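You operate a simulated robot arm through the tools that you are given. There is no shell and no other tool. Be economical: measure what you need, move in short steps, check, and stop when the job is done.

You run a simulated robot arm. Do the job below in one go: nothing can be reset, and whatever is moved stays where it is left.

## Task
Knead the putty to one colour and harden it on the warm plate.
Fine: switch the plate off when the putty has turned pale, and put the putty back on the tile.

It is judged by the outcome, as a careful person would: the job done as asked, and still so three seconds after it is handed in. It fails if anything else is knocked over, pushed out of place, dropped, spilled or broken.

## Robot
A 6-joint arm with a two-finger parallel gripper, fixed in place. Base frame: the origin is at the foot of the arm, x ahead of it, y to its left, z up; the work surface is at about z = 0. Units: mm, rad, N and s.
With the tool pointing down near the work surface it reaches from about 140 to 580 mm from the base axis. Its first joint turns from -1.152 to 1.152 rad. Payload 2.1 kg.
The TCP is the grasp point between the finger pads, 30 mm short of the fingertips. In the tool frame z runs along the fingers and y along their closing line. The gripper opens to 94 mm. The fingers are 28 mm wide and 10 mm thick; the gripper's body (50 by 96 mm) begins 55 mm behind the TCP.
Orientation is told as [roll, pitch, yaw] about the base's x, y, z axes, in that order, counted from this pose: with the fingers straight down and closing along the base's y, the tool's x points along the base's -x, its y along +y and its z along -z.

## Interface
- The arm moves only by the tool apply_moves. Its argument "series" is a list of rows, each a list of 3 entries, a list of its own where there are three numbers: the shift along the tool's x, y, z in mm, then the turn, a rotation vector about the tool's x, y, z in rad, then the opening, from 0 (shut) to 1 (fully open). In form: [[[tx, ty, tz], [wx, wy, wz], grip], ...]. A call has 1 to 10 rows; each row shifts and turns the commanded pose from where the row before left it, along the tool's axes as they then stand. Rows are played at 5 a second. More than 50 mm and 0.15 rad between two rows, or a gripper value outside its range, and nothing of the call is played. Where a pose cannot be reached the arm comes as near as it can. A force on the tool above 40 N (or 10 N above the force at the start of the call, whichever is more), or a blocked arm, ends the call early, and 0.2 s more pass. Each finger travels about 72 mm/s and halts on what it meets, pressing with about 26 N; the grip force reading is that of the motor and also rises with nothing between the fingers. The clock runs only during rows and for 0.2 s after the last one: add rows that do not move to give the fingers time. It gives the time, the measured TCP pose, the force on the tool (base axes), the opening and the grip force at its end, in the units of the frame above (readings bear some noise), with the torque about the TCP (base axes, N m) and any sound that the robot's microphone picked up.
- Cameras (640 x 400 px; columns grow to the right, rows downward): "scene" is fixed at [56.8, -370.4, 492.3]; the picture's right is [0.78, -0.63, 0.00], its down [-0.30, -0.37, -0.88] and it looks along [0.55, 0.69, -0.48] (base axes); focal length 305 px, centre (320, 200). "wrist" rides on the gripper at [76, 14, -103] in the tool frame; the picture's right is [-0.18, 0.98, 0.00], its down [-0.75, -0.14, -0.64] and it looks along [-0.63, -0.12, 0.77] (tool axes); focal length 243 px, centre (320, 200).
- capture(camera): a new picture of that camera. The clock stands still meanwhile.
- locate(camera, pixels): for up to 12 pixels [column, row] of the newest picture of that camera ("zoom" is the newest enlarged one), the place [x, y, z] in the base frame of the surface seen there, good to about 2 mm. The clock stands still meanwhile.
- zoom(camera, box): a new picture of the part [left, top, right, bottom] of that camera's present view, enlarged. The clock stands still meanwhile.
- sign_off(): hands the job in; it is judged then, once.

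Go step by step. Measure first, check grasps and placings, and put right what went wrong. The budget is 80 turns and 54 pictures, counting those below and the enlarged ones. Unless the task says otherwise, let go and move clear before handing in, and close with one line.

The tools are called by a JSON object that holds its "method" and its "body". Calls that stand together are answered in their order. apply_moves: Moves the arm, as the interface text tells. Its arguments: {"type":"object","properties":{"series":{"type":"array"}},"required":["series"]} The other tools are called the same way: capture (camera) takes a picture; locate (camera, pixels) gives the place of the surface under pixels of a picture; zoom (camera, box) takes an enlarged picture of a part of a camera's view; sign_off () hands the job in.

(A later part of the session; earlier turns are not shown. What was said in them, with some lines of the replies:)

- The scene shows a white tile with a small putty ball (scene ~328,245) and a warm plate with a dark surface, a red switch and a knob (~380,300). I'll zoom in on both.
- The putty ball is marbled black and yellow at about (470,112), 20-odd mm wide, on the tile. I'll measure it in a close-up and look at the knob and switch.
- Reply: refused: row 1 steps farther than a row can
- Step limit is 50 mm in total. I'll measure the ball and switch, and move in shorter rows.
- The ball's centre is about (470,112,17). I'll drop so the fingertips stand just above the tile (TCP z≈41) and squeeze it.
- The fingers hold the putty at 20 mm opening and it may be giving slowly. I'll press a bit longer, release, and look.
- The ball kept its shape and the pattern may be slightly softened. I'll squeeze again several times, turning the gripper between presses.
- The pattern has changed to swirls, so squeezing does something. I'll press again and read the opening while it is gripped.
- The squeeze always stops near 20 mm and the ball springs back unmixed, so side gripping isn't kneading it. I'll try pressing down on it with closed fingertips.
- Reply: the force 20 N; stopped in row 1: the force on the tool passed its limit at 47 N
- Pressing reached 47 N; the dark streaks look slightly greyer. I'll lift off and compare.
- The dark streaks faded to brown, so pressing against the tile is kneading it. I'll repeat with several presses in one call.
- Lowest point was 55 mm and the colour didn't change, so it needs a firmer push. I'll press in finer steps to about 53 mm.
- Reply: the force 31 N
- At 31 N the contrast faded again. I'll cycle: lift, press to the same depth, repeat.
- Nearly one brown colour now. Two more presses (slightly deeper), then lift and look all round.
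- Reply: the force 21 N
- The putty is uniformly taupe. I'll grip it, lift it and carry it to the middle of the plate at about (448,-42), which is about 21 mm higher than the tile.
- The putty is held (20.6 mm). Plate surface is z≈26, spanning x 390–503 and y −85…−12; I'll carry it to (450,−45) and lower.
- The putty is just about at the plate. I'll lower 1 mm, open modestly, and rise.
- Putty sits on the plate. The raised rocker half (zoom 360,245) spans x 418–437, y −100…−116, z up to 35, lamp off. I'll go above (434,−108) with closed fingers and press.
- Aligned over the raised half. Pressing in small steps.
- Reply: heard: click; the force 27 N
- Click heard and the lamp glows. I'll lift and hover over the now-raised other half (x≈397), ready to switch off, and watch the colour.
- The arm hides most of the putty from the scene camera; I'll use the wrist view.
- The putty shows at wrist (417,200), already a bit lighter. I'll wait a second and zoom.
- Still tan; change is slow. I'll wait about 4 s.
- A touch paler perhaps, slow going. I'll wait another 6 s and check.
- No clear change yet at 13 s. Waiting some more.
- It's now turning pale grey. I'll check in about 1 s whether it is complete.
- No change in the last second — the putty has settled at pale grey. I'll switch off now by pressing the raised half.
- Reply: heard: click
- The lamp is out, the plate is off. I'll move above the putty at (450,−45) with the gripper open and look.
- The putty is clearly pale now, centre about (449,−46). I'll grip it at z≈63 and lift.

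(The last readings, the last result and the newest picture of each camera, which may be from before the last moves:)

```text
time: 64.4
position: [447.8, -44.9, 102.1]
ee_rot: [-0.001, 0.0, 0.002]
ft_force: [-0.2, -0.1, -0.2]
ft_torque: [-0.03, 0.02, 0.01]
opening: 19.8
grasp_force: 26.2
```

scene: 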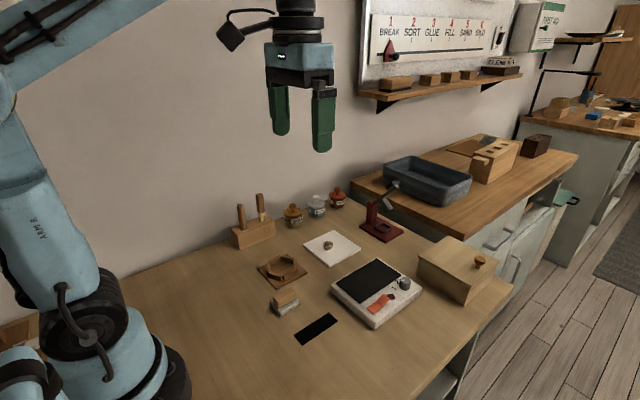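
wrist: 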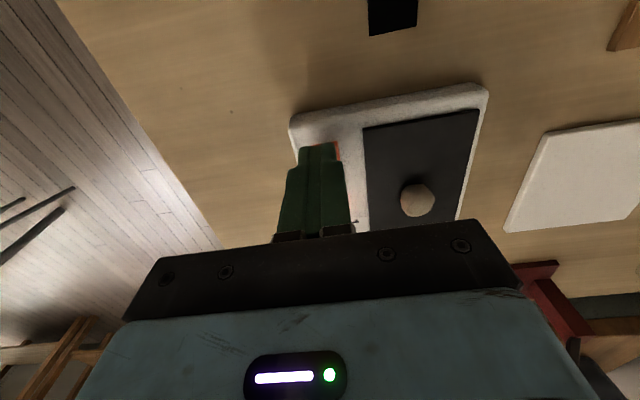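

Held (19.8 mm). Carrying it to the tile's middle and lowering to z≈43.

{"method": "apply_moves", "body": {"series": [[[-8, 40, 0], [0, 0, 0], 0], [[-8, 40, 0], [0, 0, 0], 0], [[-8, 40, 0], [0, 0, 0], 0], [[-7, 37, 0], [0, 0, 0], 0], [[0, 0, 0], [0, 0, 0], 0], [[0, 0, 30], [0, 0, 0], 0], [[0, 0, 20], [0, 0, 0], 0], [[0, 0, 6], [0, 0, 0], 0], [[0, 0, 3], [0, 0, 0], 0], [[0, 0, 0], [0, 0, 0], 0]]}}

{"method": "zoom", "body": {"camera": "scene", "box": [308, 228, 360, 268]}}

```text
time: 66.6
position: [477.6, 111.5, 43.0]
ee_rot: [0.002, 0.0, 0.003]
ft_force: [-1.2, 0.2, 10.9]
ft_torque: [0.04, 0.01, 0.03]
opening: 20.5
grasp_force: 25.9
```

```text
10.00 times, centred on (334, 248) of scene
```

zoom: 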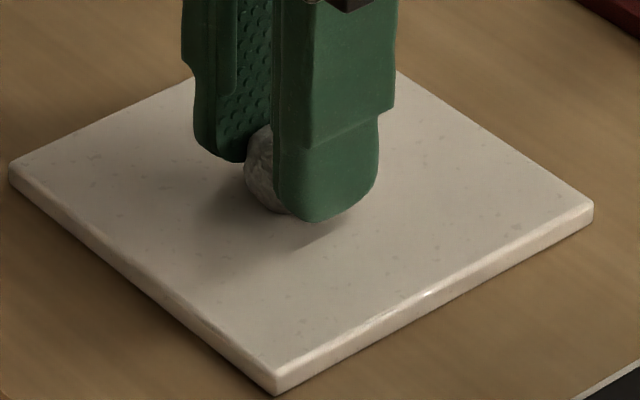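

It touches the tile (11 N). I'll ease up 0.5 mm, release, and move clear.

{"method": "apply_moves", "body": {"series": [[[0, 0, -0.5], [0, 0, 0], 0], [[0, 0, 0], [0, 0, 0], 0.3], [[0, 0, 0], [0, 0, 0], 0.5], [[0, 0, 0], [0, 0, 0], 0.5], [[0, 0, -40], [0, 0, 0], 0.5], [[0, 0, -45], [0, 0, 0], 0.5], [[0, 0, -45], [0, 0, 0], 0.5], [[40, 0, -20], [0, 0, 0], 0.5], [[0, 0, 0], [0, 0, 0], 0.5]]}}

{"method": "zoom", "body": {"camera": "scene", "box": [220, 170, 430, 350]}}

{"method": "zoom", "body": {"camera": "scene", "box": [308, 228, 360, 268]}}

```text
time: 68.6
position: [441.4, 112.2, 195.3]
ee_rot: [-0.001, -0.001, 0.0]
ft_force: [-0.2, 0.2, -0.1]
ft_torque: [-0.01, 0.01, -0.02]
opening: 47.3
grasp_force: 0.1
```

```text
2.22 times, centred on (325, 260) of scene
```

zoom: 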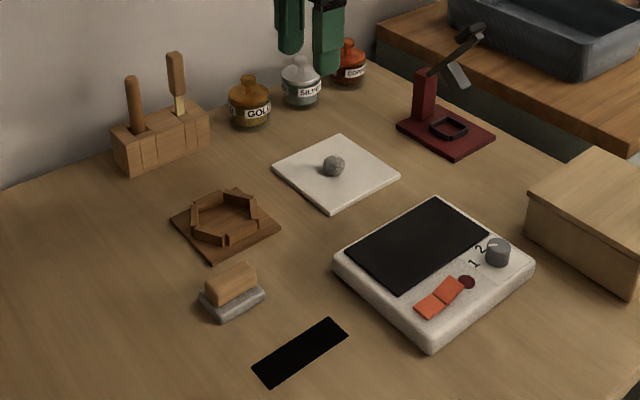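

```text
10.00 times, centred on (334, 248) of scene
```

zoom: 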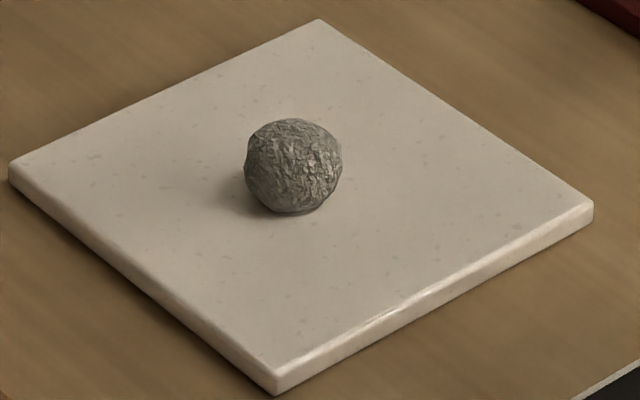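

The putty rests on the tile and everything else is in place, but it looks greyer here than on the plate. I'll check from the wrist view and after a short wait.

{"method": "apply_moves", "body": {"series": [[[-38, 0, 40], [0, 0, 0], 0.5], [[0, 0, 38], [0, 0, 0], 0.5], [[0, 0, 0], [0, 0, 0], 0.5], [[0, 0, 0], [0, 0, 0], 0.5]]}}

{"method": "zoom", "body": {"camera": "wrist", "box": [240, 40, 440, 180]}}

{"method": "zoom", "body": {"camera": "scene", "box": [308, 228, 360, 268]}}

```text
refused: row 1 steps farther than a row can; nothing moved
```

```text
2.86 times, centred on (340, 110) of wrist
```

zoom: 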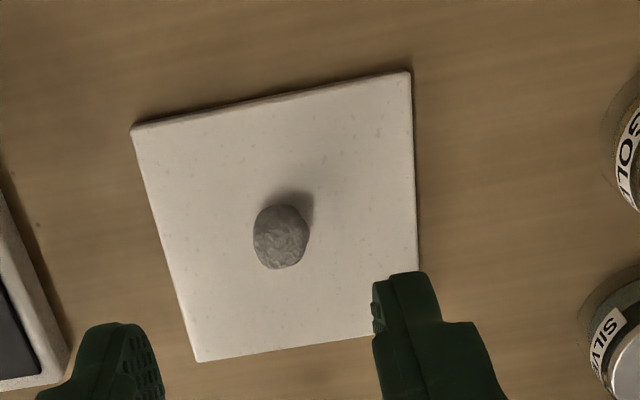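

```text
10.00 times, centred on (334, 248) of scene
```

zoom: 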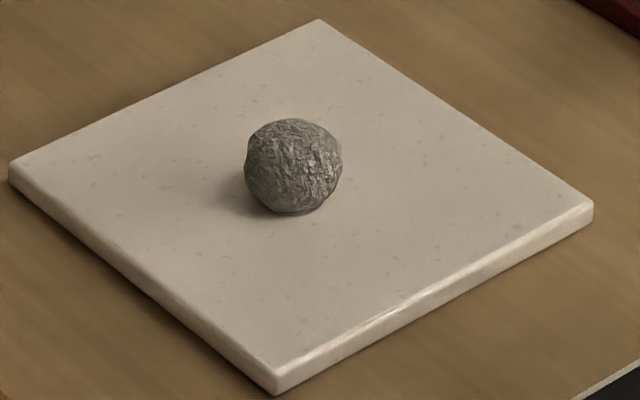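

The putty is one even, matte pale grey, unchanged since it settled on the plate. It rests on the tile, the plate lamp is out, and the other items look undisturbed, so I'm handing in.

{"method": "sign_off", "body": {}}

```text
The job is handed in.
```

I kneaded the putty to one even colour and heated it on the plate until it turned pale grey. I then switched the plate off and put the putty back on the tile. I judged it hardened by the colour change alone and didn't test its hardness.
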